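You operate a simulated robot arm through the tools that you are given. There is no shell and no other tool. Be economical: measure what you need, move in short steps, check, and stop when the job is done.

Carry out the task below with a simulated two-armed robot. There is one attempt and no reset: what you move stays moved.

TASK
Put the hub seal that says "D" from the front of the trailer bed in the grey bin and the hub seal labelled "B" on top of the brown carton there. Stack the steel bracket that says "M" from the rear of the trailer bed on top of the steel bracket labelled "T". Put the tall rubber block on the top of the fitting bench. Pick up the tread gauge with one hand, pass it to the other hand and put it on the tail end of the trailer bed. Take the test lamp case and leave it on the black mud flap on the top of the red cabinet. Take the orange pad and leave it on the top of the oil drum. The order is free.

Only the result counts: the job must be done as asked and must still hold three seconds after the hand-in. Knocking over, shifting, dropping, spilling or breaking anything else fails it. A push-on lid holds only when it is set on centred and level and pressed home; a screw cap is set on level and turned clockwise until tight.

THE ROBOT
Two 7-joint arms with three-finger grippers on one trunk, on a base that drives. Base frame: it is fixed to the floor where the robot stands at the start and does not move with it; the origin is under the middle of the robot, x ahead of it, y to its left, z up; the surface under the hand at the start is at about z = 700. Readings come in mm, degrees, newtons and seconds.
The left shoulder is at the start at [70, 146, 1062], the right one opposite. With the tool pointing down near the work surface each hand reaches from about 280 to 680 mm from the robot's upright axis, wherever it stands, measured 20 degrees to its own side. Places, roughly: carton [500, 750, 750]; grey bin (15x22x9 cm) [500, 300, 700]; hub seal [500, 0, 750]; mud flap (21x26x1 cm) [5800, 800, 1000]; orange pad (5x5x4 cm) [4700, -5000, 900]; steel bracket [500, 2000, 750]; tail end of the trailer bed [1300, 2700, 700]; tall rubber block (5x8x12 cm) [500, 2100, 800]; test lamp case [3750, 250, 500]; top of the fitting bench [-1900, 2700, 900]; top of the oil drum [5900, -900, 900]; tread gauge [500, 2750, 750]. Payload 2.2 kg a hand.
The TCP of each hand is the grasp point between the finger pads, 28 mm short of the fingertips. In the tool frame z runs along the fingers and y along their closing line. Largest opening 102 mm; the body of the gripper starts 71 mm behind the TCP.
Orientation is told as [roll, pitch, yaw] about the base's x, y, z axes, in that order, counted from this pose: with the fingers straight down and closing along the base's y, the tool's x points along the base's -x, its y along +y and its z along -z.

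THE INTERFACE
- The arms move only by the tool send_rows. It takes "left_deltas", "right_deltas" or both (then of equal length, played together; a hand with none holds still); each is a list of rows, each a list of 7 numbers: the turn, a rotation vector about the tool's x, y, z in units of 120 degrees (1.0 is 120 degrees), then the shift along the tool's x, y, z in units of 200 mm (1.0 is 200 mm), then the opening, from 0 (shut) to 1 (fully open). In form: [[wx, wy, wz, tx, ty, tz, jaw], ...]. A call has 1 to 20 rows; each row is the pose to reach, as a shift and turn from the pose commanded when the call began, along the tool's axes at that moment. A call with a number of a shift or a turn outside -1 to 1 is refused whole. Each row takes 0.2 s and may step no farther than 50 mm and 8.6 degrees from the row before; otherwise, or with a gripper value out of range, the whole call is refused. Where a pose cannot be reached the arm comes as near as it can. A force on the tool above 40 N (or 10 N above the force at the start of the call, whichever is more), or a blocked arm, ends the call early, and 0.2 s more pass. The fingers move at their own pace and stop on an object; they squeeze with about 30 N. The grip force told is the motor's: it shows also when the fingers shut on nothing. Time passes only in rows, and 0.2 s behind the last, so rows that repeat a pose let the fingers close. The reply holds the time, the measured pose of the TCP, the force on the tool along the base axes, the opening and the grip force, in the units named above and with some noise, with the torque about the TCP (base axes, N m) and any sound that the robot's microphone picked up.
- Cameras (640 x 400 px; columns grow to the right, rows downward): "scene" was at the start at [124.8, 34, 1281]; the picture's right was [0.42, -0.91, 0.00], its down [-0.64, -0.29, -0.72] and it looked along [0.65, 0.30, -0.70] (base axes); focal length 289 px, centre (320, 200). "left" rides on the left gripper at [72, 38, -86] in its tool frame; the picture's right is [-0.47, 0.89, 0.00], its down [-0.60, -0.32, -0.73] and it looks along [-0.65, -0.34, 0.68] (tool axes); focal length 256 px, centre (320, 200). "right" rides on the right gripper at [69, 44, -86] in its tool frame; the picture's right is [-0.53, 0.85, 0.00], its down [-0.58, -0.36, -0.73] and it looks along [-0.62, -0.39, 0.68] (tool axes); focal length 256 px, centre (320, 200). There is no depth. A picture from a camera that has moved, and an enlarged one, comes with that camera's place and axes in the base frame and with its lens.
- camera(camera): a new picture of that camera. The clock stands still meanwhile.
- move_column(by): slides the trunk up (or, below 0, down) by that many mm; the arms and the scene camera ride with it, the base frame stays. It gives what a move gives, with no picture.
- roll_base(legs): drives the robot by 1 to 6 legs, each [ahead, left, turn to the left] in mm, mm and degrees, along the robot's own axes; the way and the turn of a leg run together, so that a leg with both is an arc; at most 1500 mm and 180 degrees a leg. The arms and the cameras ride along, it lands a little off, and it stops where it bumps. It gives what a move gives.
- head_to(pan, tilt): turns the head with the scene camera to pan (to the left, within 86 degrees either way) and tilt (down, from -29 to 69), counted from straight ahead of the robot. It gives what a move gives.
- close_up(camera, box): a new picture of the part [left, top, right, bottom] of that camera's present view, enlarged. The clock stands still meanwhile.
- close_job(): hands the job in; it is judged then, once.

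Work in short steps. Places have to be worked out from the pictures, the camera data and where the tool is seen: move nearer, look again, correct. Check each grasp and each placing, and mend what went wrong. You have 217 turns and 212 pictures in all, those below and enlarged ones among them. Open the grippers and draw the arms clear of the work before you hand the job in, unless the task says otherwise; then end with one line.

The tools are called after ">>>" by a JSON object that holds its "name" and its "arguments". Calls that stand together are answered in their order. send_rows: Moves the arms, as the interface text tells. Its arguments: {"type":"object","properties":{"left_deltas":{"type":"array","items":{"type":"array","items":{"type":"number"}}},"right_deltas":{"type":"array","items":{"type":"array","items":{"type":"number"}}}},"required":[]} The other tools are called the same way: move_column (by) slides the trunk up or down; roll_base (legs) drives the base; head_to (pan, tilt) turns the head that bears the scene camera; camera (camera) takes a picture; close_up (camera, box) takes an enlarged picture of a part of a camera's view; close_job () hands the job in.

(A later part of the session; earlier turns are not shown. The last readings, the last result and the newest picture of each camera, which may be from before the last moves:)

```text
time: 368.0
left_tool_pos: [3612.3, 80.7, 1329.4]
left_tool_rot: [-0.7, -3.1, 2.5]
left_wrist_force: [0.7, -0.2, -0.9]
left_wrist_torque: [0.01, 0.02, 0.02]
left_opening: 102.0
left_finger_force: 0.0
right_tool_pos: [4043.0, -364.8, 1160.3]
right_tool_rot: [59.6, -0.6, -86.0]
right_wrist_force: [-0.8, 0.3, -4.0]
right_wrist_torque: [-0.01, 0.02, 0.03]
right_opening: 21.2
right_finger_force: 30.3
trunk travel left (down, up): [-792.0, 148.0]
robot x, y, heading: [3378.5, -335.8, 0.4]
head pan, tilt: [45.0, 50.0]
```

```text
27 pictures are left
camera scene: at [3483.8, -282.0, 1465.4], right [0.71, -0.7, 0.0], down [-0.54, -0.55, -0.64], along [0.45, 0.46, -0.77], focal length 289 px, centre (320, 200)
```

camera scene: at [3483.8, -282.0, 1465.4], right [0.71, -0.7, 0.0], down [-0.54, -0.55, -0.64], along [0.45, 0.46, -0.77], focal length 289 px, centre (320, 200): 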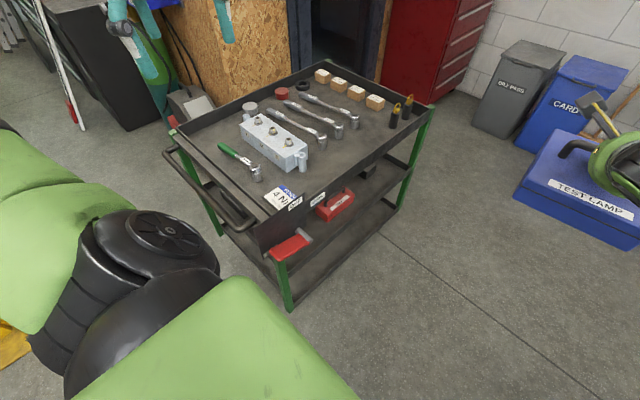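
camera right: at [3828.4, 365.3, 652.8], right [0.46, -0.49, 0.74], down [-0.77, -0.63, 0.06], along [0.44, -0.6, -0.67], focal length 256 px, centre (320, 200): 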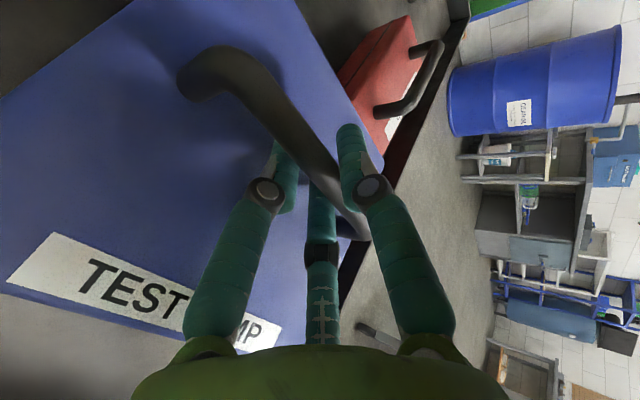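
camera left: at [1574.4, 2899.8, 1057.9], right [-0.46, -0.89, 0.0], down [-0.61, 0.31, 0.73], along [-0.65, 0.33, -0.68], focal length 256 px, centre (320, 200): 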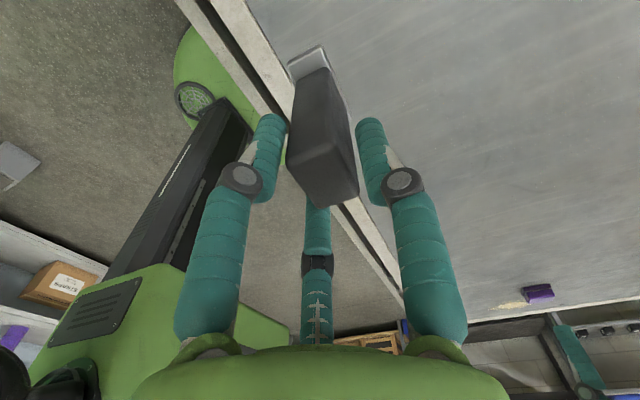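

The cart is undisturbed. I drive along its right side past it, turn about 40° left toward the red cabinet, and look.

>>> {"name": "roll_base", "arguments": {"legs": [[1500, 0, 0], [0, 0, 45]]}}

>>> {"name": "head_to", "arguments": {"pan": 10, "tilt": 25}}

>>> {"name": "camera", "arguments": {"camera": "scene"}}

```text
time: 377.5
left_tool_pos: [4730.0, 136.9, 1330.2]
left_tool_rot: [-0.6, -3.0, 48.6]
left_wrist_force: [-0.2, -0.4, -0.7]
left_wrist_torque: [-0.01, -0.01, 0.03]
left_opening: 101.7
left_finger_force: 0.0
right_tool_pos: [5350.2, 136.3, 1159.7]
right_tool_rot: [59.6, -0.7, -40.0]
right_wrist_force: [-1.0, 0.6, -4.5]
right_wrist_torque: [-0.04, -0.02, -0.01]
right_opening: 21.2
right_finger_force: 30.1
trunk travel left (down, up): [-792.0, 148.0]
robot x, y, heading: [4864.2, -320.0, 46.3]
head pan, tilt: [45.0, 50.0]
```

```text
time: 378.5
left_tool_pos: [4731.0, 136.6, 1329.8]
left_tool_rot: [-0.6, -3.0, 48.5]
left_wrist_force: [0.7, -0.5, -1.2]
left_wrist_torque: [0.01, -0.04, 0.0]
left_opening: 101.9
left_finger_force: 0.0
right_tool_pos: [5349.3, 136.6, 1159.4]
right_tool_rot: [59.7, -0.6, -39.9]
right_wrist_force: [0.2, -0.1, -4.5]
right_wrist_torque: [-0.01, 0.0, 0.01]
right_opening: 21.0
right_finger_force: 30.0
trunk travel left (down, up): [-792.0, 148.0]
robot x, y, heading: [4867.6, -323.6, 46.5]
head pan, tilt: [10.0, 25.0]
```

```text
26 pictures are left
camera scene: at [4955.1, -208.5, 1502.8], right [0.83, -0.55, 0.0], down [-0.23, -0.35, -0.91], along [0.5, 0.76, -0.42], focal length 289 px, centre (320, 200)
```

scene: 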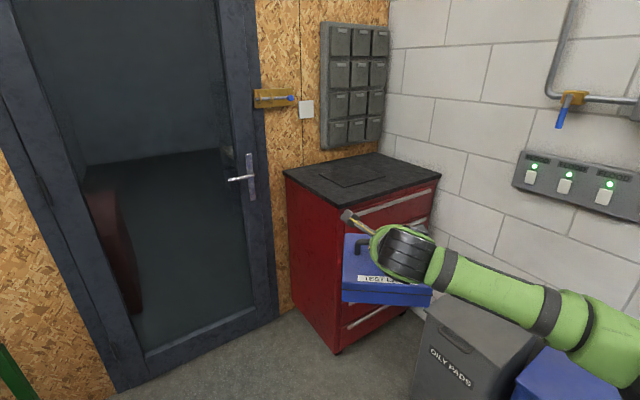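

The mud flap is on the cabinet top, centred near (5813,806); top spans x 5570–6190, y 590–1050, z≈1000. I turn the hand 15° so the case lies squarer to the flap, turn the base to 27° and drive diagonally into position.

>>> {"name": "send_rows", "arguments": {"right_deltas": [[0, -0.036, 0.021, 0, 0, 0, 0], [0, -0.072, 0.042, 0, 0, 0, 0], [0, -0.108, 0.0625, 0, 0, 0, 0], [0, -0.108, 0.0625, 0, 0, 0, 0]]}}

>>> {"name": "roll_base", "arguments": {"legs": [[0, 0, -19.5], [677, 612, 0]]}}

>>> {"name": "head_to", "arguments": {"pan": 5, "tilt": 38}}

>>> {"name": "camera", "arguments": {"camera": "scene"}}

```text
time: 379.5
left_tool_pos: [4729.9, 137.2, 1328.8]
left_tool_rot: [-0.6, -2.9, 48.4]
left_wrist_force: [-0.4, 0.0, -0.2]
left_wrist_torque: [-0.02, 0.0, 0.01]
left_opening: 102.0
left_finger_force: 0.0
right_tool_pos: [5349.3, 137.0, 1158.5]
right_tool_rot: [59.8, -0.8, -54.9]
right_wrist_force: [-0.3, -0.3, -4.4]
right_wrist_torque: [-0.03, 0.0, 0.03]
right_opening: 21.0
right_finger_force: 30.1
trunk travel left (down, up): [-792.0, 148.0]
robot x, y, heading: [4870.0, -323.7, 46.4]
head pan, tilt: [10.0, 25.0]
```

```text
time: 385.4
left_tool_pos: [5231.7, 997.5, 1330.8]
left_tool_rot: [-0.6, -3.1, 28.4]
left_wrist_force: [-0.1, 0.3, -0.9]
left_wrist_torque: [0.0, 0.02, -0.01]
left_opening: 101.7
left_finger_force: 0.0
right_tool_pos: [5812.4, 787.0, 1158.9]
right_tool_rot: [59.7, -0.8, -74.8]
right_wrist_force: [0.4, -0.4, -4.0]
right_wrist_torque: [0.01, -0.02, 0.03]
right_opening: 21.2
right_finger_force: 30.3
trunk travel left (down, up): [-792.0, 148.0]
robot x, y, heading: [5206.9, 517.3, 26.5]
head pan, tilt: [10.0, 25.0]
```

```text
time: 386.1
left_tool_pos: [5231.0, 1000.6, 1330.8]
left_tool_rot: [-0.6, -3.0, 28.5]
left_wrist_force: [0.7, -0.3, -0.2]
left_wrist_torque: [0.0, -0.01, 0.01]
left_opening: 102.4
left_finger_force: 0.0
right_tool_pos: [5814.0, 788.5, 1158.4]
right_tool_rot: [59.7, -0.7, -74.9]
right_wrist_force: [0.3, -0.2, -5.2]
right_wrist_torque: [-0.02, -0.04, 0.01]
right_opening: 21.0
right_finger_force: 29.9
trunk travel left (down, up): [-792.0, 148.0]
robot x, y, heading: [5205.9, 521.8, 26.5]
head pan, tilt: [5.0, 38.0]
```

```text
25 pictures are left
camera scene: at [5324.9, 588.4, 1482.6], right [0.52, -0.85, 0.0], down [-0.52, -0.32, -0.79], along [0.67, 0.41, -0.62], focal length 289 px, centre (320, 200)
```

scene: 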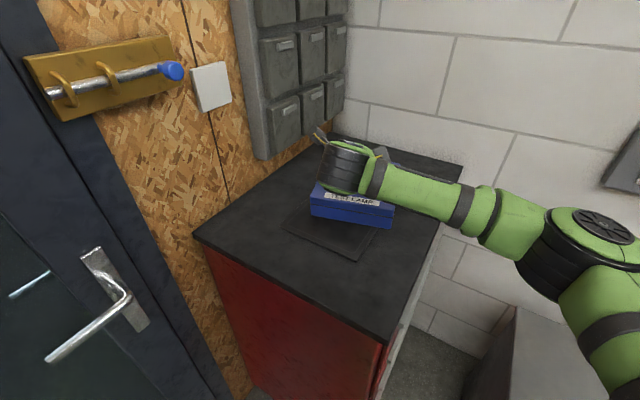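

The flap spans about x 5714–5973, y 732–941, centre (5843,830). I shift the hand by (18,39) mm and lower 40 mm with the trunk.

>>> {"name": "send_rows", "arguments": {"right_deltas": [[0, 0, 0, 0.08, 0.035, 0.06, 0], [0, 0, 0, 0.165, 0.069, 0.12, 0], [0, 0, 0, 0.165, 0.069, 0.12, 0]]}}

>>> {"name": "move_column", "arguments": {"by": -35}}

>>> {"name": "close_up", "arguments": {"camera": "scene", "box": [240, 110, 432, 230]}}

```text
time: 386.9
left_tool_pos: [5231.5, 997.7, 1330.2]
left_tool_rot: [-0.5, -3.2, 28.4]
left_wrist_force: [0.6, 0.1, 0.2]
left_wrist_torque: [0.01, -0.02, 0.0]
left_opening: 102.2
left_finger_force: 0.0
right_tool_pos: [5831.0, 826.4, 1158.0]
right_tool_rot: [59.8, -0.8, -74.8]
right_wrist_force: [0.2, -0.3, -4.2]
right_wrist_torque: [0.03, -0.02, 0.02]
right_opening: 21.3
right_finger_force: 29.7
trunk travel left (down, up): [-792.0, 148.0]
robot x, y, heading: [5204.2, 521.8, 26.5]
head pan, tilt: [5.0, 38.0]
```

```text
time: 387.7
left_tool_pos: [5230.9, 999.2, 1294.9]
left_tool_rot: [-0.6, -3.1, 28.5]
left_wrist_force: [0.0, -0.3, -0.3]
left_wrist_torque: [0.03, -0.03, 0.02]
left_opening: 102.1
left_finger_force: 0.0
right_tool_pos: [5830.5, 826.6, 1122.6]
right_tool_rot: [59.8, -0.8, -74.9]
right_wrist_force: [-0.3, -0.7, -4.4]
right_wrist_torque: [-0.04, 0.01, 0.04]
right_opening: 21.0
right_finger_force: 29.9
trunk travel left (down, up): [-757.0, 183.0]
robot x, y, heading: [5203.9, 519.5, 26.3]
head pan, tilt: [5.0, 38.0]
```

```text
3.33 times, centred on (336, 170) of scene
camera zoom: at [5324.6, 587.7, 1447.5], right [0.52, -0.85, 0.0], down [-0.53, -0.32, -0.79], along [0.67, 0.41, -0.62], focal length 965 px, centre (267, 300)
```

zoom: 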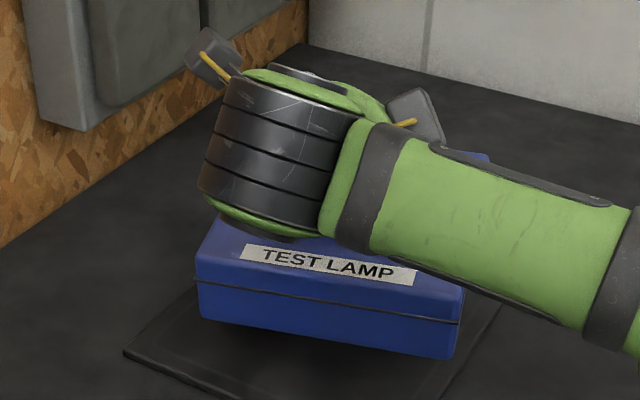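

The case hovers over the flap. I lower with the trunk in small steps and watch the force.

>>> {"name": "move_column", "arguments": {"by": -9}}

>>> {"name": "move_column", "arguments": {"by": -5}}

>>> {"name": "move_column", "arguments": {"by": -4}}

>>> {"name": "close_up", "arguments": {"camera": "scene", "box": [240, 110, 432, 230]}}

```text
time: 388.3
left_tool_pos: [5231.9, 999.0, 1285.8]
left_tool_rot: [-0.6, -3.0, 28.5]
left_wrist_force: [0.1, 0.0, 0.2]
left_wrist_torque: [0.02, 0.01, -0.03]
left_opening: 102.2
left_finger_force: 0.1
right_tool_pos: [5830.4, 826.6, 1112.6]
right_tool_rot: [59.7, -0.8, -74.8]
right_wrist_force: [-0.2, 0.1, -4.8]
right_wrist_torque: [-0.03, -0.02, -0.02]
right_opening: 21.2
right_finger_force: 29.7
trunk travel left (down, up): [-748.0, 192.0]
robot x, y, heading: [5203.4, 522.2, 26.3]
head pan, tilt: [5.0, 38.0]
```

```text
time: 388.8
left_tool_pos: [5232.8, 998.8, 1280.9]
left_tool_rot: [-0.6, -3.0, 28.6]
left_wrist_force: [0.4, 0.4, -0.7]
left_wrist_torque: [0.01, 0.02, -0.02]
left_opening: 102.0
left_finger_force: 0.1
right_tool_pos: [5829.6, 825.9, 1108.8]
right_tool_rot: [59.6, -0.9, -74.7]
right_wrist_force: [-0.2, -1.1, -4.1]
right_wrist_torque: [-0.01, 0.01, 0.01]
right_opening: 21.2
right_finger_force: 29.9
trunk travel left (down, up): [-743.0, 197.0]
robot x, y, heading: [5208.9, 520.5, 26.4]
head pan, tilt: [5.0, 38.0]
```

```text
time: 389.4
left_tool_pos: [5231.4, 999.7, 1276.3]
left_tool_rot: [-0.6, -3.0, 28.5]
left_wrist_force: [1.6, 1.0, -0.3]
left_wrist_torque: [0.01, -0.02, -0.03]
left_opening: 101.9
left_finger_force: 0.1
right_tool_pos: [5830.3, 827.2, 1104.2]
right_tool_rot: [59.7, -0.8, -74.7]
right_wrist_force: [0.8, 0.6, -4.7]
right_wrist_torque: [-0.03, -0.02, -0.02]
right_opening: 21.1
right_finger_force: 29.6
trunk travel left (down, up): [-739.0, 201.0]
robot x, y, heading: [5205.8, 520.7, 26.4]
head pan, tilt: [5.0, 38.0]
```

```text
3.33 times, centred on (336, 170) of scene
camera zoom: at [5325.1, 588.4, 1429.5], right [0.52, -0.85, 0.0], down [-0.53, -0.32, -0.79], along [0.67, 0.41, -0.62], focal length 965 px, centre (267, 300)
```

zoom: 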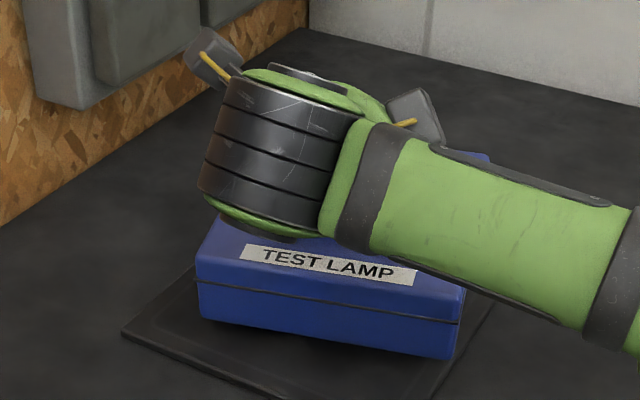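

Almost down; I continue in small steps.

>>> {"name": "move_column", "arguments": {"by": -5}}

>>> {"name": "move_column", "arguments": {"by": -4}}

>>> {"name": "move_column", "arguments": {"by": -3}}

```text
time: 389.9
left_tool_pos: [5232.1, 998.9, 1271.3]
left_tool_rot: [-0.6, -3.0, 28.5]
left_wrist_force: [-0.3, -0.2, -0.6]
left_wrist_torque: [-0.02, 0.01, 0.03]
left_opening: 102.0
left_finger_force: 0.1
right_tool_pos: [5831.2, 826.9, 1098.7]
right_tool_rot: [59.7, -0.9, -74.8]
right_wrist_force: [-0.6, -0.5, -4.2]
right_wrist_torque: [-0.05, 0.02, 0.03]
right_opening: 21.0
right_finger_force: 30.2
trunk travel left (down, up): [-734.0, 206.0]
robot x, y, heading: [5206.4, 519.8, 26.5]
head pan, tilt: [5.0, 38.0]
```

```text
time: 390.4
left_tool_pos: [5231.4, 999.5, 1267.4]
left_tool_rot: [-0.6, -3.0, 28.4]
left_wrist_force: [0.0, -0.3, -0.3]
left_wrist_torque: [0.0, 0.04, 0.02]
left_opening: 101.9
left_finger_force: 0.0
right_tool_pos: [5829.5, 827.0, 1095.1]
right_tool_rot: [59.7, -0.8, -74.8]
right_wrist_force: [-0.6, 0.3, -4.7]
right_wrist_torque: [-0.02, 0.0, 0.0]
right_opening: 21.4
right_finger_force: 30.2
trunk travel left (down, up): [-730.0, 210.0]
robot x, y, heading: [5203.9, 523.8, 26.5]
head pan, tilt: [5.0, 38.0]
```

```text
time: 390.9
left_tool_pos: [5231.3, 999.0, 1263.5]
left_tool_rot: [-0.6, -2.9, 28.5]
left_wrist_force: [0.0, -0.4, -0.3]
left_wrist_torque: [0.02, -0.03, 0.01]
left_opening: 101.9
left_finger_force: 0.1
right_tool_pos: [5830.0, 826.9, 1093.6]
right_tool_rot: [59.8, -0.8, -74.8]
right_wrist_force: [-0.4, -0.6, -3.7]
right_wrist_torque: [-0.02, -0.02, -0.01]
right_opening: 21.3
right_finger_force: 29.5
trunk travel left (down, up): [-727.0, 213.0]
robot x, y, heading: [5203.1, 521.5, 26.7]
head pan, tilt: [5.0, 38.0]
```

>>> {"name": "move_column", "arguments": {"by": -3}}

>>> {"name": "move_column", "arguments": {"by": -3}}

>>> {"name": "close_up", "arguments": {"camera": "scene", "box": [240, 110, 432, 230]}}

```text
time: 391.5
left_tool_pos: [5231.9, 997.6, 1263.1]
left_tool_rot: [-0.6, -3.2, 28.5]
left_wrist_force: [0.4, -0.9, -0.1]
left_wrist_torque: [0.0, -0.01, -0.01]
left_opening: 102.0
left_finger_force: 0.0
right_tool_pos: [5830.7, 826.2, 1091.5]
right_tool_rot: [59.9, -0.7, -74.9]
right_wrist_force: [3.6, -0.4, 0.7]
right_wrist_torque: [0.25, 0.23, -0.12]
right_opening: 21.1
right_finger_force: 30.3
trunk travel left (down, up): [-724.0, 216.0]
robot x, y, heading: [5210.4, 520.9, 26.5]
head pan, tilt: [5.0, 38.0]
```

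```text
time: 392.0
left_tool_pos: [5233.6, 998.1, 1260.2]
left_tool_rot: [-0.6, -3.0, 28.5]
left_wrist_force: [0.7, -0.7, -0.4]
left_wrist_torque: [0.0, 0.03, 0.01]
left_opening: 101.9
left_finger_force: 0.0
right_tool_pos: [5831.6, 826.2, 1087.8]
right_tool_rot: [60.0, -0.7, -75.1]
right_wrist_force: [10.1, 1.2, 8.7]
right_wrist_torque: [0.27, 0.15, -0.23]
right_opening: 21.2
right_finger_force: 30.0
trunk travel left (down, up): [-721.0, 219.0]
robot x, y, heading: [5204.9, 518.3, 26.6]
head pan, tilt: [5.0, 38.0]
```

```text
3.33 times, centred on (336, 170) of scene
camera zoom: at [5325.6, 587.3, 1411.6], right [0.52, -0.85, 0.0], down [-0.53, -0.32, -0.79], along [0.67, 0.41, -0.62], focal length 965 px, centre (267, 300)
```

zoom: 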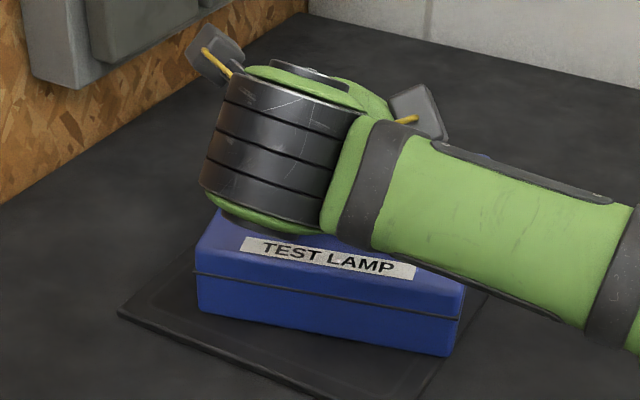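

The case rests on the flap. I open moderately and withdraw along the tool axis so the lower fingers slide out from under the handle.

>>> {"name": "send_rows", "arguments": {"right_deltas": [[0, 0, 0, 0, 0, 0, 0.25], [0, 0, 0, 0, 0, 0, 0.33], [0, 0, 0, 0, 0, 0, 0.35], [0, 0, 0, 0, 0, -0.06, 0.35], [0, 0, 0, 0, 0, -0.15, 0.35], [0, 0, 0, 0, 0, -0.3, 0.35], [0, 0, 0, 0, 0.05, -0.5, 0.35], [0, 0, 0, 0, 0.2, -0.65, 0.35]]}}

>>> {"name": "camera", "arguments": {"camera": "scene"}}

```text
time: 393.8
left_tool_pos: [5229.3, 998.0, 1258.6]
left_tool_rot: [-0.5, -3.1, 28.5]
left_wrist_force: [0.4, 0.3, -0.2]
left_wrist_torque: [-0.01, -0.01, 0.01]
left_opening: 101.9
left_finger_force: 0.1
right_tool_pos: [5739.0, 803.8, 1186.5]
right_tool_rot: [59.8, -0.9, -74.9]
right_wrist_force: [0.5, -0.3, 0.6]
right_wrist_torque: [0.02, 0.01, -0.03]
right_opening: 35.7
right_finger_force: 0.1
trunk travel left (down, up): [-721.0, 219.0]
robot x, y, heading: [5205.4, 524.2, 26.6]
head pan, tilt: [5.0, 38.0]
```

```text
21 pictures are left
camera scene: at [5322.5, 587.4, 1411.7], right [0.52, -0.85, 0.0], down [-0.52, -0.32, -0.79], along [0.67, 0.41, -0.61], focal length 289 px, centre (320, 200)
```

scene: 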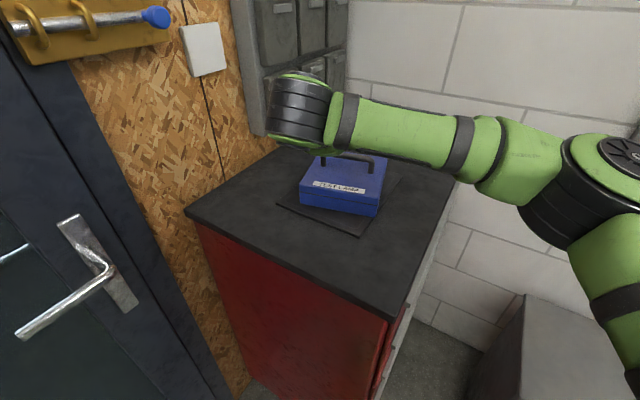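

The test lamp case lies on the mud flap. Last comes the orange pad: I back off, turn to −y, restore the right hand to pointing down, lower the trunk, and look along the way.

>>> {"name": "roll_base", "arguments": {"legs": [[-250, 0, 0], [0, 0, -116.5], [600, 0, 0]]}}

>>> {"name": "send_rows", "arguments": {"right_deltas": [[0.028, 0.028, -0.048, 0, 0, -0.05, 0.5], [0.056, 0.056, -0.096, 0, 0, -0.1, 0.6], [0.084, 0.084, -0.145, 0, 0, -0.15, 0.7], [0.112, 0.112, -0.193, 0, 0, -0.2, 0.8], [0.14, 0.14, -0.241, 0, 0, -0.25, 0.9], [0.168, 0.168, -0.29, 0, 0, -0.3, 1], [0.196, 0.196, -0.338, 0, 0, -0.35, 1], [0.224, 0.224, -0.386, 0, 0, -0.4, 1], [0.252, 0.252, -0.435, 0, 0, -0.45, 1], [0.28, 0.28, -0.483, 0, 0, -0.5, 1], [0.308, 0.308, -0.531, 0, 0, -0.55, 1], [0.336, 0.336, -0.58, 0, 0, -0.6, 1], [0.364, 0.364, -0.628, 0, 0, -0.65, 1], [0.389, 0.389, -0.675, 0, 0, -0.7, 1]]}}

>>> {"name": "move_column", "arguments": {"by": -250}}

>>> {"name": "head_to", "arguments": {"pan": 0, "tilt": 15}}

>>> {"name": "camera", "arguments": {"camera": "scene"}}

```text
time: 403.6
left_tool_pos: [5358.7, -451.4, 1258.7]
left_tool_rot: [-0.6, -3.0, -90.8]
left_wrist_force: [0.3, -0.1, -1.0]
left_wrist_torque: [0.01, 0.02, -0.02]
left_opening: 102.0
left_finger_force: 0.1
right_tool_pos: [4941.6, -801.3, 1187.5]
right_tool_rot: [59.9, -0.8, 165.9]
right_wrist_force: [0.1, 0.3, -0.9]
right_wrist_torque: [0.0, 0.0, 0.04]
right_opening: 35.6
right_finger_force: 0.1
trunk travel left (down, up): [-721.0, 219.0]
robot x, y, heading: [4951.7, -195.9, -92.7]
head pan, tilt: [5.0, 38.0]
```

```text
time: 406.6
left_tool_pos: [5360.3, -451.8, 1258.8]
left_tool_rot: [-0.8, -3.1, -90.9]
left_wrist_force: [-0.1, -0.7, -0.3]
left_wrist_torque: [-0.01, 0.0, 0.04]
left_opening: 102.0
left_finger_force: 0.0
right_tool_pos: [4972.5, -684.1, 1257.3]
right_tool_rot: [-0.9, 0.1, -104.1]
right_wrist_force: [-1.0, 0.2, 0.0]
right_wrist_torque: [0.0, 0.03, -0.02]
right_opening: 102.1
right_finger_force: 0.1
trunk travel left (down, up): [-721.0, 219.0]
robot x, y, heading: [4956.9, -197.9, -92.9]
head pan, tilt: [5.0, 38.0]
```

```text
time: 409.2
left_tool_pos: [5359.5, -452.3, 1009.5]
left_tool_rot: [-0.6, -3.1, -90.8]
left_wrist_force: [1.0, 0.6, -1.5]
left_wrist_torque: [0.02, 0.04, 0.03]
left_opening: 101.8
left_finger_force: 0.1
right_tool_pos: [4971.3, -684.5, 1006.7]
right_tool_rot: [-0.9, 0.1, -104.1]
right_wrist_force: [-0.3, 0.4, 0.6]
right_wrist_torque: [0.01, -0.01, 0.03]
right_opening: 101.9
right_finger_force: 0.1
trunk travel left (down, up): [-471.0, 469.0]
robot x, y, heading: [4952.1, -196.0, -92.7]
head pan, tilt: [5.0, 38.0]
```

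```text
time: 410.0
left_tool_pos: [5358.0, -452.6, 1008.4]
left_tool_rot: [-0.6, -3.1, -90.8]
left_wrist_force: [0.2, 0.8, 0.6]
left_wrist_torque: [-0.03, 0.01, 0.02]
left_opening: 102.0
left_finger_force: 0.0
right_tool_pos: [4971.0, -684.5, 1005.8]
right_tool_rot: [-0.7, 0.0, -104.1]
right_wrist_force: [-0.4, 0.8, 0.1]
right_wrist_torque: [0.02, -0.02, -0.01]
right_opening: 101.8
right_finger_force: 0.0
trunk travel left (down, up): [-471.0, 469.0]
robot x, y, heading: [4956.4, -197.6, -92.7]
head pan, tilt: [0.0, 15.0]
```

```text
20 pictures are left
camera scene: at [4947.3, -339.9, 1198.1], right [-1.0, 0.05, 0.0], down [0.01, 0.26, -0.97], along [-0.05, -0.96, -0.26], focal length 289 px, centre (320, 200)
```

scene: 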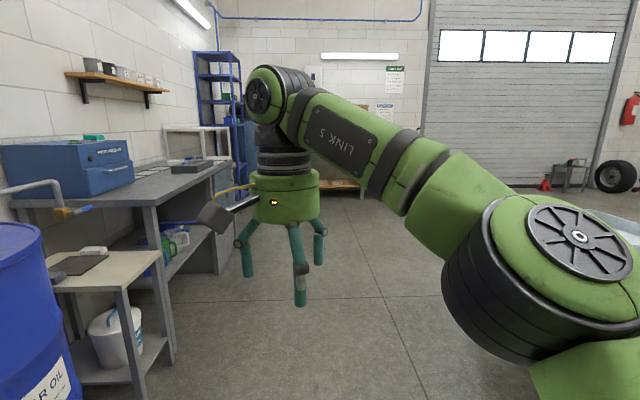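

The way ahead is clear to the far bench. I straighten and drive 3.7 m toward it, then look.

>>> {"name": "roll_base", "arguments": {"legs": [[0, 0, 2.7], [1500, 0, 0], [1500, 0, 0], [700, -120, 0]]}}

>>> {"name": "send_rows", "arguments": {"right_deltas": [[0, 0, -0.05, 0, -0.2, 0, 1], [0, 0, -0.11, 0, -0.4, 0, 1], [0, 0, -0.11, 0, -0.6, 0, 1], [0, 0, -0.11, 0, -0.8, 0, 1], [0, 0, -0.11, 0, -1.0, 0, 1]]}}

>>> {"name": "head_to", "arguments": {"pan": 0, "tilt": 35}}

>>> {"name": "camera", "arguments": {"camera": "scene"}}

```text
time: 428.5
left_tool_pos: [5231.4, -4153.4, 1008.6]
left_tool_rot: [-0.7, -3.1, -87.9]
left_wrist_force: [0.1, -0.4, -1.0]
left_wrist_torque: [-0.01, 0.02, -0.02]
left_opening: 102.0
left_finger_force: 0.0
right_tool_pos: [4857.7, -4404.5, 1007.9]
right_tool_rot: [-0.8, 0.1, -101.2]
right_wrist_force: [-1.1, 0.1, -0.9]
right_wrist_torque: [0.0, 0.0, -0.02]
right_opening: 102.0
right_finger_force: 0.0
trunk travel left (down, up): [-471.0, 469.0]
robot x, y, heading: [4815.0, -3918.2, -89.7]
head pan, tilt: [0.0, 15.0]
```

```text
time: 429.7
left_tool_pos: [5230.5, -4152.5, 1009.3]
left_tool_rot: [-0.5, -3.1, -87.9]
left_wrist_force: [0.6, -0.3, -0.1]
left_wrist_torque: [-0.03, -0.03, 0.01]
left_opening: 101.9
left_finger_force: 0.0
right_tool_pos: [4658.9, -4364.4, 1007.8]
right_tool_rot: [-0.8, 0.3, -88.0]
right_wrist_force: [-0.7, -0.4, 0.2]
right_wrist_torque: [-0.01, -0.04, -0.01]
right_opening: 101.9
right_finger_force: 0.0
trunk travel left (down, up): [-471.0, 469.0]
robot x, y, heading: [4815.5, -3916.4, -90.0]
head pan, tilt: [0.0, 15.0]
```

```text
time: 430.5
left_tool_pos: [5233.2, -4154.2, 1008.8]
left_tool_rot: [-0.6, -3.1, -87.9]
left_wrist_force: [-0.1, -0.2, 0.6]
left_wrist_torque: [0.0, 0.0, -0.03]
left_opening: 101.9
left_finger_force: 0.0
right_tool_pos: [4661.6, -4364.1, 1008.4]
right_tool_rot: [-0.8, 0.3, -88.1]
right_wrist_force: [0.8, 0.0, -0.2]
right_wrist_torque: [0.02, -0.03, -0.02]
right_opening: 102.3
right_finger_force: 0.0
trunk travel left (down, up): [-471.0, 469.0]
robot x, y, heading: [4815.6, -3916.4, -89.8]
head pan, tilt: [0.0, 35.0]
```

```text
19 pictures are left
camera scene: at [4816.0, -4055.5, 1166.3], right [-1.0, 0.0, 0.0], down [0.0, 0.57, -0.82], along [0.0, -0.82, -0.57], focal length 289 px, centre (320, 200)
```

scene: 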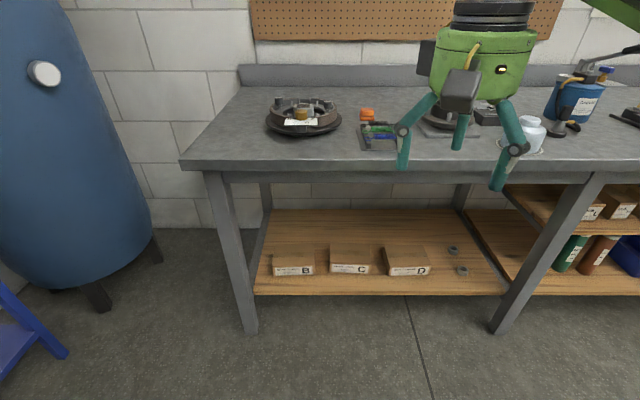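

I see something orange beside a small tray near (367,115); I enlarge it.

>>> {"name": "close_up", "arguments": {"camera": "scene", "box": [340, 90, 420, 140]}}

```text
8.00 times, centred on (380, 115) of scene
camera zoom: at [4816.0, -4055.5, 1166.3], right [-1.0, 0.0, 0.0], down [0.0, 0.57, -0.82], along [0.0, -0.82, -0.57], focal length 2316 px, centre (-160, 880)
```

zoom: 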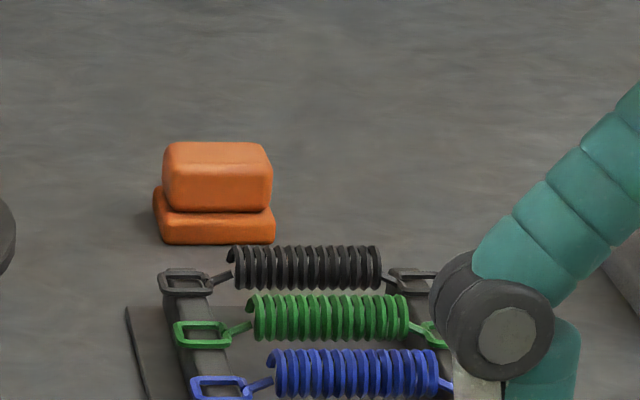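

The orange pad stands behind a spring rack at about (4658,−5035), bench top ≈826. I raise the trunk 175 mm, drive up to the bench, and bring the right hand above the pad.

>>> {"name": "move_column", "arguments": {"by": 175}}

>>> {"name": "roll_base", "arguments": {"legs": [[520, 0, 0]]}}

>>> {"name": "send_rows", "arguments": {"right_deltas": [[0, 0, 0, -0.1, -0.02, 0.15, 1], [0, 0, 0, -0.2, -0.04, 0.3, 1], [0, 0, 0, -0.3, -0.06, 0.45, 1], [0, 0, 0, -0.4, -0.08, 0.6, 1], [0, 0, 0, -0.5, -0.08, 0.75, 1], [0, 0, 0, -0.6, -0.08, 0.9, 1]]}}

>>> {"name": "camera", "arguments": {"camera": "right"}}

```text
time: 432.5
left_tool_pos: [5232.5, -4152.8, 1184.2]
left_tool_rot: [-0.6, -3.1, -87.8]
left_wrist_force: [-0.8, -0.6, 0.7]
left_wrist_torque: [0.0, -0.04, -0.01]
left_opening: 101.9
left_finger_force: 0.1
right_tool_pos: [4659.7, -4366.0, 1184.4]
right_tool_rot: [-0.8, 0.3, -88.0]
right_wrist_force: [0.8, -1.0, 0.8]
right_wrist_torque: [0.02, -0.02, 0.02]
right_opening: 102.0
right_finger_force: 0.0
trunk travel left (down, up): [-646.0, 294.0]
robot x, y, heading: [4814.4, -3916.2, -90.1]
head pan, tilt: [0.0, 35.0]
```

```text
time: 435.5
left_tool_pos: [5233.2, -4667.6, 1183.5]
left_tool_rot: [-0.6, -3.1, -88.0]
left_wrist_force: [0.2, 0.2, -0.4]
left_wrist_torque: [0.01, 0.01, 0.0]
left_opening: 101.8
left_finger_force: 0.1
right_tool_pos: [4660.1, -4880.5, 1184.2]
right_tool_rot: [-0.9, 0.2, -88.0]
right_wrist_force: [-0.2, 0.0, 0.8]
right_wrist_torque: [-0.01, -0.01, -0.01]
right_opening: 102.2
right_finger_force: 0.0
trunk travel left (down, up): [-646.0, 294.0]
robot x, y, heading: [4814.7, -4433.0, -89.9]
head pan, tilt: [0.0, 35.0]
```

```text
time: 436.9
left_tool_pos: [5234.3, -4669.1, 1184.5]
left_tool_rot: [-0.6, -3.0, -87.9]
left_wrist_force: [-0.4, -1.2, 0.3]
left_wrist_torque: [0.05, 0.02, 0.03]
left_opening: 101.9
left_finger_force: 0.1
right_tool_pos: [4647.5, -5003.4, 1003.1]
right_tool_rot: [-0.7, 0.4, -88.0]
right_wrist_force: [-0.4, 0.2, -0.4]
right_wrist_torque: [0.02, -0.05, -0.03]
right_opening: 101.9
right_finger_force: 0.1
trunk travel left (down, up): [-646.0, 294.0]
robot x, y, heading: [4816.6, -4433.6, -89.8]
head pan, tilt: [0.0, 35.0]
```

```text
17 pictures are left
camera right: at [4687.8, -4932.5, 1088.5], right [0.86, -0.51, -0.01], down [-0.33, -0.59, 0.73], along [-0.38, -0.63, -0.68], focal length 256 px, centre (320, 200)
```

right: 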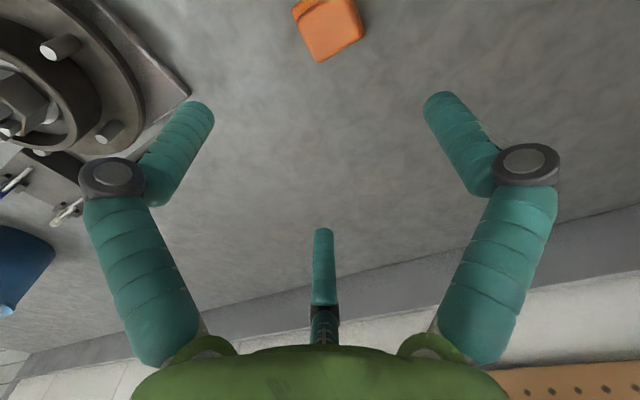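

Combining both views, the pad is at (4665,−4982) with its top at z≈873. I correct and descend to just above it to check.

>>> {"name": "send_rows", "arguments": {"right_deltas": [[0, 0, 0, 0.05, 0.045, 0.15, 1], [0, 0, 0, 0.105, 0.0875, 0.3, 1], [0, 0, 0, 0.105, 0.0875, 0.43, 1], [0, 0, 0, 0.105, 0.0875, 0.43, 1]]}}

>>> {"name": "camera", "arguments": {"camera": "right"}}

```text
time: 437.9
left_tool_pos: [5231.9, -4667.6, 1184.9]
left_tool_rot: [-0.6, -3.2, -88.1]
left_wrist_force: [-0.2, -0.5, -0.2]
left_wrist_torque: [0.04, -0.04, 0.0]
left_opening: 101.8
left_finger_force: 0.0
right_tool_pos: [4662.0, -4978.6, 918.6]
right_tool_rot: [-0.7, 0.3, -88.2]
right_wrist_force: [-0.6, 0.7, -0.4]
right_wrist_torque: [-0.01, 0.0, 0.0]
right_opening: 101.9
right_finger_force: 0.1
trunk travel left (down, up): [-646.0, 294.0]
robot x, y, heading: [4816.2, -4433.5, -89.9]
head pan, tilt: [0.0, 35.0]
```

```text
16 pictures are left
camera right: at [4703.5, -4907.4, 1001.7], right [0.86, -0.51, -0.01], down [-0.34, -0.59, 0.73], along [-0.38, -0.63, -0.68], focal length 256 px, centre (320, 200)
```

right: 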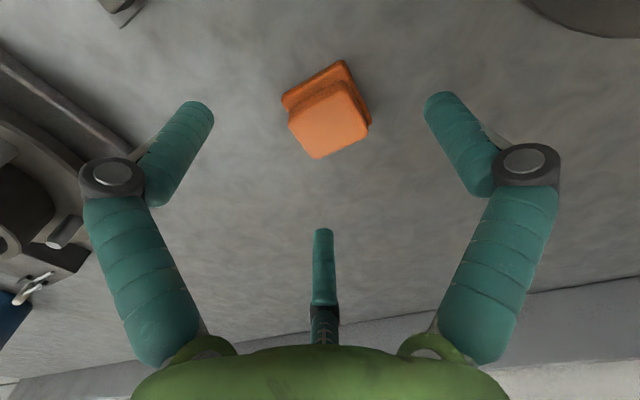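

The pad is centred within a few mm. I descend to z≈878, close and lift.

>>> {"name": "send_rows", "arguments": {"right_deltas": [[0, 0, 0, 0, 0.02, 0.1, 1], [0, 0, 0, 0, 0.02, 0.2, 1], [0, 0, 0, 0, 0.02, 0.2, 0.85], [0, 0, 0, 0, 0.02, 0.2, 0.7], [0, 0, 0, 0, 0.02, 0.2, 0.5], [0, 0, 0, 0, 0.02, 0.2, 0.35], [0, 0, 0, 0, 0.02, 0.2, 0.35]]}}

>>> {"name": "send_rows", "arguments": {"right_deltas": [[0, 0, 0, 0, 0, -0.05, 0.3], [0, 0, 0, 0, 0, -0.25, 0.3], [0, 0, 0, 0, 0, -0.5, 0.3], [0, 0, 0, 0, 0, -0.75, 0.3], [0, 0, 0, 0, 0, -0.9, 0.3]]}}

>>> {"name": "camera", "arguments": {"camera": "right"}}

```text
time: 439.5
left_tool_pos: [5232.1, -4669.2, 1183.8]
left_tool_rot: [-0.5, -3.1, -88.1]
left_wrist_force: [0.5, 0.6, -0.4]
left_wrist_torque: [-0.01, 0.01, -0.01]
left_opening: 101.9
left_finger_force: 0.1
right_tool_pos: [4665.3, -4977.0, 878.5]
right_tool_rot: [-0.7, 0.2, -88.1]
right_wrist_force: [0.2, -2.3, 4.1]
right_wrist_torque: [-0.04, -0.08, -0.05]
right_opening: 39.7
right_finger_force: 29.6
trunk travel left (down, up): [-646.0, 294.0]
robot x, y, heading: [4815.4, -4433.7, -89.8]
head pan, tilt: [0.0, 35.0]
```

```text
time: 440.7
left_tool_pos: [5232.4, -4667.9, 1183.8]
left_tool_rot: [-0.6, -3.2, -88.1]
left_wrist_force: [0.6, 0.5, -0.3]
left_wrist_torque: [-0.03, 0.0, 0.04]
left_opening: 101.9
left_finger_force: 0.1
right_tool_pos: [4666.5, -4976.9, 1057.6]
right_tool_rot: [-0.8, 0.3, -88.0]
right_wrist_force: [0.2, 0.2, -0.9]
right_wrist_torque: [-0.01, 0.04, 0.03]
right_opening: 39.3
right_finger_force: 29.6
trunk travel left (down, up): [-646.0, 294.0]
robot x, y, heading: [4815.4, -4431.4, -89.9]
head pan, tilt: [0.0, 35.0]
```

```text
15 pictures are left
camera right: at [4706.9, -4906.4, 1142.4], right [0.86, -0.51, -0.01], down [-0.34, -0.59, 0.73], along [-0.38, -0.63, -0.68], focal length 256 px, centre (320, 200)
```

right: 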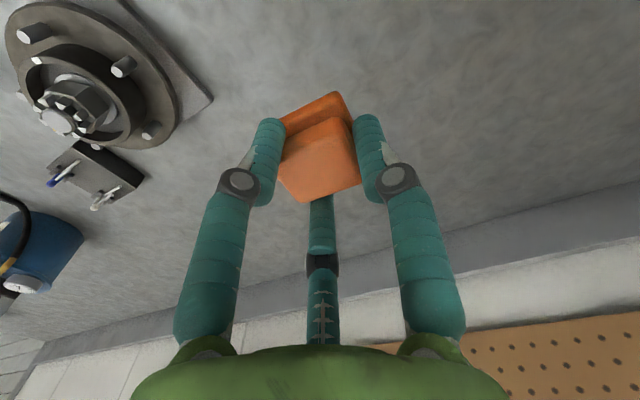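

The orange pad is held. I drive back along the same lane and turn to face the oil drum, then look.

>>> {"name": "roll_base", "arguments": {"legs": [[-700, 120, 0], [-1500, 0, 0], [-1480, 0, 0], [0, 0, 90]]}}

>>> {"name": "head_to", "arguments": {"pan": -5, "tilt": 35}}

>>> {"name": "camera", "arguments": {"camera": "scene"}}

```text
time: 462.2
left_tool_pos: [5238.5, -373.4, 1184.2]
left_tool_rot: [-0.6, -3.2, 0.9]
left_wrist_force: [-0.3, 0.6, 0.0]
left_wrist_torque: [0.02, 0.02, -0.01]
left_opening: 102.2
left_finger_force: 0.0
right_tool_pos: [5536.9, -945.3, 1057.3]
right_tool_rot: [-0.8, 0.3, 0.7]
right_wrist_force: [-0.8, 0.9, -0.1]
right_wrist_torque: [0.03, -0.01, 0.0]
right_opening: 40.4
right_finger_force: 6.8
trunk travel left (down, up): [-646.0, 294.0]
robot x, y, heading: [4996.9, -784.7, -1.1]
head pan, tilt: [0.0, 35.0]
```

```text
time: 462.9
left_tool_pos: [5239.1, -372.4, 1184.4]
left_tool_rot: [-0.6, -3.1, 0.8]
left_wrist_force: [-0.5, -0.3, -0.4]
left_wrist_torque: [0.03, -0.02, -0.03]
left_opening: 101.9
left_finger_force: 0.0
right_tool_pos: [5535.8, -945.1, 1057.1]
right_tool_rot: [-0.8, 0.3, 0.7]
right_wrist_force: [0.2, -0.4, -0.3]
right_wrist_torque: [0.0, -0.02, 0.01]
right_opening: 40.0
right_finger_force: 7.4
trunk travel left (down, up): [-646.0, 294.0]
robot x, y, heading: [4995.5, -785.4, -1.2]
head pan, tilt: [-5.0, 35.0]
```

```text
14 pictures are left
camera scene: at [5132.2, -794.7, 1341.2], right [-0.11, -0.99, 0.0], down [-0.57, 0.06, -0.82], along [0.81, -0.09, -0.57], focal length 289 px, centre (320, 200)
```

scene: 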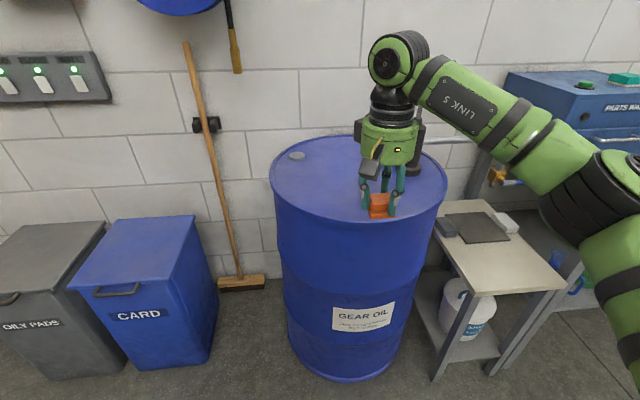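

The pad is still held, though the grip force reads only 7 N, so I close tighter first. Then I drive 205 mm ahead to bring it over the drum top and look.

>>> {"name": "send_rows", "arguments": {"right_deltas": [[0, 0, 0, 0, 0, 0, 0.2], [0, 0, 0, 0, 0, 0, 0.1], [0, 0, 0, 0, 0, 0, 0.1]]}}

>>> {"name": "roll_base", "arguments": {"legs": [[205, 0, 1]]}}

>>> {"name": "camera", "arguments": {"camera": "scene"}}

>>> {"name": "camera", "arguments": {"camera": "right"}}

```text
time: 463.7
left_tool_pos: [5239.7, -373.0, 1185.1]
left_tool_rot: [-0.6, -3.1, 0.9]
left_wrist_force: [0.6, 0.7, 0.5]
left_wrist_torque: [0.04, 0.01, -0.01]
left_opening: 101.8
left_finger_force: 0.1
right_tool_pos: [5535.9, -945.0, 1056.9]
right_tool_rot: [-0.8, 0.3, 0.7]
right_wrist_force: [-0.4, 0.4, -0.1]
right_wrist_torque: [-0.02, -0.02, -0.02]
right_opening: 39.3
right_finger_force: 21.7
trunk travel left (down, up): [-646.0, 294.0]
robot x, y, heading: [4996.6, -783.4, -1.3]
head pan, tilt: [-5.0, 35.0]
```

```text
time: 465.3
left_tool_pos: [5435.6, -370.9, 1184.8]
left_tool_rot: [-0.5, -3.2, 1.9]
left_wrist_force: [-1.3, 1.1, 0.0]
left_wrist_torque: [0.0, 0.02, -0.03]
left_opening: 101.9
left_finger_force: 0.1
right_tool_pos: [5743.3, -938.8, 1056.9]
right_tool_rot: [-0.8, 0.2, 1.7]
right_wrist_force: [-0.8, -0.3, 0.0]
right_wrist_torque: [0.0, 0.01, 0.0]
right_opening: 39.2
right_finger_force: 21.5
trunk travel left (down, up): [-646.0, 294.0]
robot x, y, heading: [5198.9, -786.2, -0.1]
head pan, tilt: [-5.0, 35.0]
```

```text
13 pictures are left
camera scene: at [5336.0, -795.0, 1341.4], right [-0.09, -1.0, 0.0], down [-0.57, 0.05, -0.82], along [0.82, -0.07, -0.57], focal length 289 px, centre (320, 200)
```

scene: 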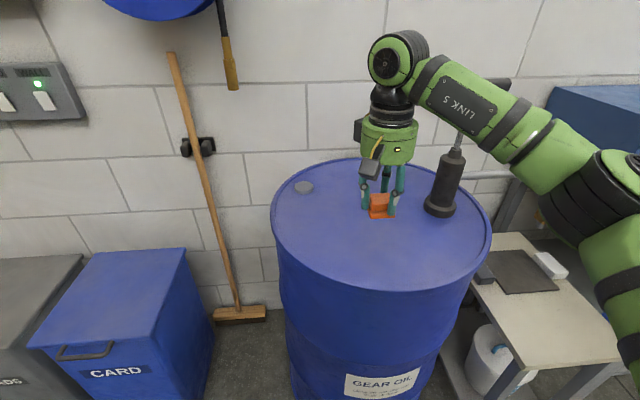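

```text
12 pictures are left
camera right: at [5671.6, -895.6, 1142.3], right [0.51, 0.86, -0.01], down [0.59, -0.34, 0.73], along [0.63, -0.38, -0.68], focal length 256 px, centre (320, 200)
```

right: 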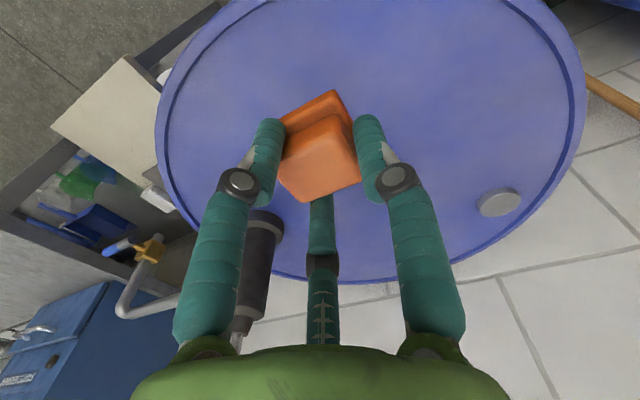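

The pad is over open drum top, well clear of the pump and bung. I lower to z≈955, then in small steps until contact.

>>> {"name": "send_rows", "arguments": {"right_deltas": [[0, 0, 0, 0, 0, 0.2, 0.1], [0, 0, 0, 0, 0, 0.4, 0.1], [0, 0, 0, 0, 0, 0.5, 0.1], [0, 0, 0, 0, 0, 0.5, 0.1]]}}

>>> {"name": "send_rows", "arguments": {"right_deltas": [[0, 0, 0, 0, 0, 0.02, 0.1], [0, 0, 0, 0, 0, 0.04, 0.1], [0, 0, 0, 0, 0, 0.04, 0.1]]}}

>>> {"name": "close_up", "arguments": {"camera": "scene", "box": [310, 170, 470, 270]}}

```text
time: 466.3
left_tool_pos: [5436.5, -370.2, 1185.9]
left_tool_rot: [-0.6, -3.1, 1.8]
left_wrist_force: [-0.3, 0.1, -0.4]
left_wrist_torque: [0.02, -0.02, 0.01]
left_opening: 102.0
left_finger_force: 0.0
right_tool_pos: [5743.3, -941.0, 956.9]
right_tool_rot: [-0.8, 0.2, 1.6]
right_wrist_force: [-0.2, -0.2, -0.1]
right_wrist_torque: [0.01, 0.05, 0.02]
right_opening: 39.6
right_finger_force: 21.9
trunk travel left (down, up): [-646.0, 294.0]
robot x, y, heading: [5197.2, -784.9, -0.3]
head pan, tilt: [-5.0, 35.0]
```

```text
time: 467.1
left_tool_pos: [5437.4, -370.1, 1182.6]
left_tool_rot: [-0.6, -3.1, 1.8]
left_wrist_force: [0.1, 0.3, -0.2]
left_wrist_torque: [-0.01, 0.0, 0.01]
left_opening: 101.7
left_finger_force: 0.1
right_tool_pos: [5743.6, -941.6, 950.1]
right_tool_rot: [-0.8, 0.2, 1.6]
right_wrist_force: [-0.7, -0.1, 0.5]
right_wrist_torque: [0.01, 0.0, 0.03]
right_opening: 39.6
right_finger_force: 21.9
trunk travel left (down, up): [-646.0, 294.0]
robot x, y, heading: [5198.2, -786.1, -0.3]
head pan, tilt: [-5.0, 35.0]
```

```text
4.00 times, centred on (390, 220) of scene
camera zoom: at [5337.0, -795.0, 1341.2], right [-0.09, -1.0, 0.0], down [-0.57, 0.05, -0.82], along [0.82, -0.07, -0.57], focal length 1158 px, centre (40, 120)
```

zoom: 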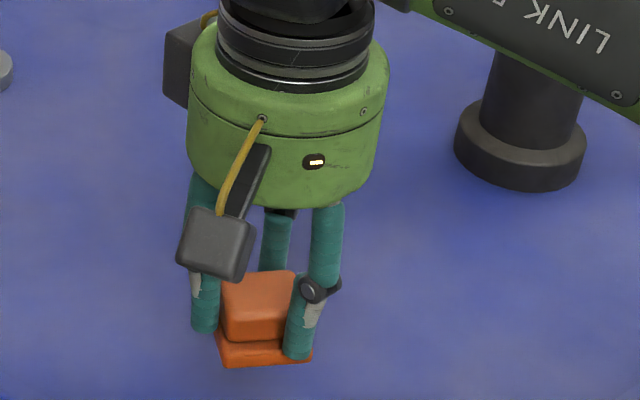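

Not touching yet. Two more 5 mm steps.

>>> {"name": "send_rows", "arguments": {"right_deltas": [[0, 0, 0, 0, 0, 0.012, 0.1], [0, 0, 0, 0, 0, 0.025, 0.1], [0, 0, 0, 0, 0, 0.025, 0.1]]}}

>>> {"name": "send_rows", "arguments": {"right_deltas": [[0, 0, 0, 0, 0, 0.012, 0.1], [0, 0, 0, 0, 0, 0.025, 0.1], [0, 0, 0, 0, 0, 0.025, 0.1]]}}

```text
time: 467.9
left_tool_pos: [5436.0, -370.9, 1184.2]
left_tool_rot: [-0.5, -3.1, 1.8]
left_wrist_force: [0.1, 0.1, 0.3]
left_wrist_torque: [0.03, 0.0, -0.01]
left_opening: 102.0
left_finger_force: 0.0
right_tool_pos: [5743.1, -940.5, 944.3]
right_tool_rot: [-0.8, 0.3, 1.7]
right_wrist_force: [-0.3, 0.4, 0.6]
right_wrist_torque: [-0.04, -0.04, -0.04]
right_opening: 39.3
right_finger_force: 21.8
trunk travel left (down, up): [-646.0, 294.0]
robot x, y, heading: [5201.7, -782.2, -0.4]
head pan, tilt: [-5.0, 35.0]
```

```text
time: 468.7
left_tool_pos: [5437.3, -371.2, 1183.6]
left_tool_rot: [-0.5, -3.1, 1.8]
left_wrist_force: [0.0, -0.2, -0.3]
left_wrist_torque: [0.04, 0.03, 0.01]
left_opening: 101.9
left_finger_force: 0.1
right_tool_pos: [5743.1, -941.4, 937.9]
right_tool_rot: [-0.8, 0.3, 1.8]
right_wrist_force: [-0.1, 0.1, -1.1]
right_wrist_torque: [-0.01, -0.02, 0.02]
right_opening: 39.7
right_finger_force: 21.9
trunk travel left (down, up): [-646.0, 294.0]
robot x, y, heading: [5199.5, -784.2, -0.3]
head pan, tilt: [-5.0, 35.0]
```

Still free; I go on down in 5 mm steps.

>>> {"name": "send_rows", "arguments": {"right_deltas": [[0, 0, 0, 0, 0, 0.012, 0.1], [0, 0, 0, 0, 0, 0.025, 0.1], [0, 0, 0, 0, 0, 0.025, 0.1]]}}

>>> {"name": "send_rows", "arguments": {"right_deltas": [[0, 0, 0, 0, 0, 0.012, 0.1], [0, 0, 0, 0, 0, 0.025, 0.1], [0, 0, 0, 0, 0, 0.025, 0.1]]}}

>>> {"name": "close_up", "arguments": {"camera": "scene", "box": [310, 170, 470, 270]}}

```text
time: 469.5
left_tool_pos: [5437.0, -371.1, 1184.6]
left_tool_rot: [-0.6, -3.3, 1.8]
left_wrist_force: [0.3, 0.2, 0.3]
left_wrist_torque: [-0.02, 0.02, 0.0]
left_opening: 101.9
left_finger_force: 0.1
right_tool_pos: [5743.2, -941.5, 933.1]
right_tool_rot: [-0.8, 0.3, 1.7]
right_wrist_force: [0.9, 0.0, 0.1]
right_wrist_torque: [0.0, 0.01, 0.0]
right_opening: 39.5
right_finger_force: 21.7
trunk travel left (down, up): [-646.0, 294.0]
robot x, y, heading: [5196.6, -788.9, -0.2]
head pan, tilt: [-5.0, 35.0]
```

```text
time: 470.3
left_tool_pos: [5437.0, -371.5, 1183.9]
left_tool_rot: [-0.6, -3.1, 1.8]
left_wrist_force: [0.7, -0.2, -0.3]
left_wrist_torque: [-0.01, 0.05, -0.01]
left_opening: 102.0
left_finger_force: 0.3
right_tool_pos: [5744.3, -941.5, 928.9]
right_tool_rot: [-0.9, 0.3, 1.7]
right_wrist_force: [0.2, -0.2, -0.4]
right_wrist_torque: [-0.02, -0.02, -0.04]
right_opening: 39.2
right_finger_force: 22.1
trunk travel left (down, up): [-646.0, 294.0]
robot x, y, heading: [5199.3, -786.2, -0.2]
head pan, tilt: [-5.0, 35.0]
```

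```text
4.00 times, centred on (390, 220) of scene
camera zoom: at [5337.0, -795.0, 1341.2], right [-0.09, -1.0, 0.0], down [-0.57, 0.05, -0.82], along [0.82, -0.07, -0.57], focal length 1158 px, centre (40, 120)
```

zoom: 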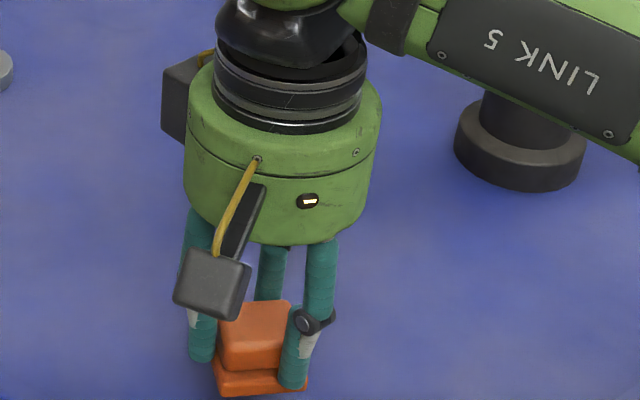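

Nothing touches; the forearm passes in front of the pump. The drum top is lower than I thought, so I continue.

>>> {"name": "send_rows", "arguments": {"right_deltas": [[0, 0, 0, 0, 0, 0.015, 0.1], [0, 0, 0, 0, 0, 0.03, 0.1], [0, 0, 0, 0, 0, 0.04, 0.1], [0, 0, 0, 0, 0, 0.04, 0.1]]}}

>>> {"name": "send_rows", "arguments": {"right_deltas": [[0, 0, 0, 0, 0, 0.012, 0.1], [0, 0, 0, 0, 0, 0.025, 0.1], [0, 0, 0, 0, 0, 0.025, 0.1]]}}

>>> {"name": "send_rows", "arguments": {"right_deltas": [[0, 0, 0, 0, 0, 0.01, 0.1], [0, 0, 0, 0, 0, 0.02, 0.1], [0, 0, 0, 0, 0, 0.02, 0.1]]}}

```text
time: 471.3
left_tool_pos: [5436.1, -370.3, 1182.8]
left_tool_rot: [-0.6, -3.0, 1.8]
left_wrist_force: [0.7, 0.3, 0.3]
left_wrist_torque: [0.0, 0.0, -0.02]
left_opening: 101.9
left_finger_force: 0.1
right_tool_pos: [5742.3, -940.9, 920.7]
right_tool_rot: [-0.8, 0.4, 1.7]
right_wrist_force: [0.2, 0.1, -0.1]
right_wrist_torque: [0.0, 0.01, 0.01]
right_opening: 39.3
right_finger_force: 22.0
trunk travel left (down, up): [-646.0, 294.0]
robot x, y, heading: [5195.4, -788.0, -0.1]
head pan, tilt: [-5.0, 35.0]
```

```text
time: 472.1
left_tool_pos: [5436.4, -372.2, 1185.5]
left_tool_rot: [-0.6, -3.1, 1.8]
left_wrist_force: [-1.0, -0.8, 0.9]
left_wrist_torque: [-0.02, -0.05, 0.03]
left_opening: 102.0
left_finger_force: 0.0
right_tool_pos: [5742.6, -941.0, 914.8]
right_tool_rot: [-0.6, 0.3, 1.7]
right_wrist_force: [-0.3, 0.1, -0.4]
right_wrist_torque: [-0.03, 0.0, 0.03]
right_opening: 39.5
right_finger_force: 22.3
trunk travel left (down, up): [-646.0, 294.0]
robot x, y, heading: [5200.7, -783.5, -0.2]
head pan, tilt: [-5.0, 35.0]
```

```text
time: 472.9
left_tool_pos: [5437.1, -371.5, 1184.2]
left_tool_rot: [-0.6, -3.1, 1.8]
left_wrist_force: [-0.3, -0.3, -0.1]
left_wrist_torque: [-0.03, 0.01, -0.01]
left_opening: 102.1
left_finger_force: 0.1
right_tool_pos: [5743.5, -941.1, 913.1]
right_tool_rot: [-0.6, 0.2, 1.6]
right_wrist_force: [0.5, 0.1, 1.7]
right_wrist_torque: [0.07, -0.04, -0.01]
right_opening: 39.5
right_finger_force: 22.2
trunk travel left (down, up): [-646.0, 294.0]
robot x, y, heading: [5200.1, -788.6, -0.0]
head pan, tilt: [-5.0, 35.0]
```

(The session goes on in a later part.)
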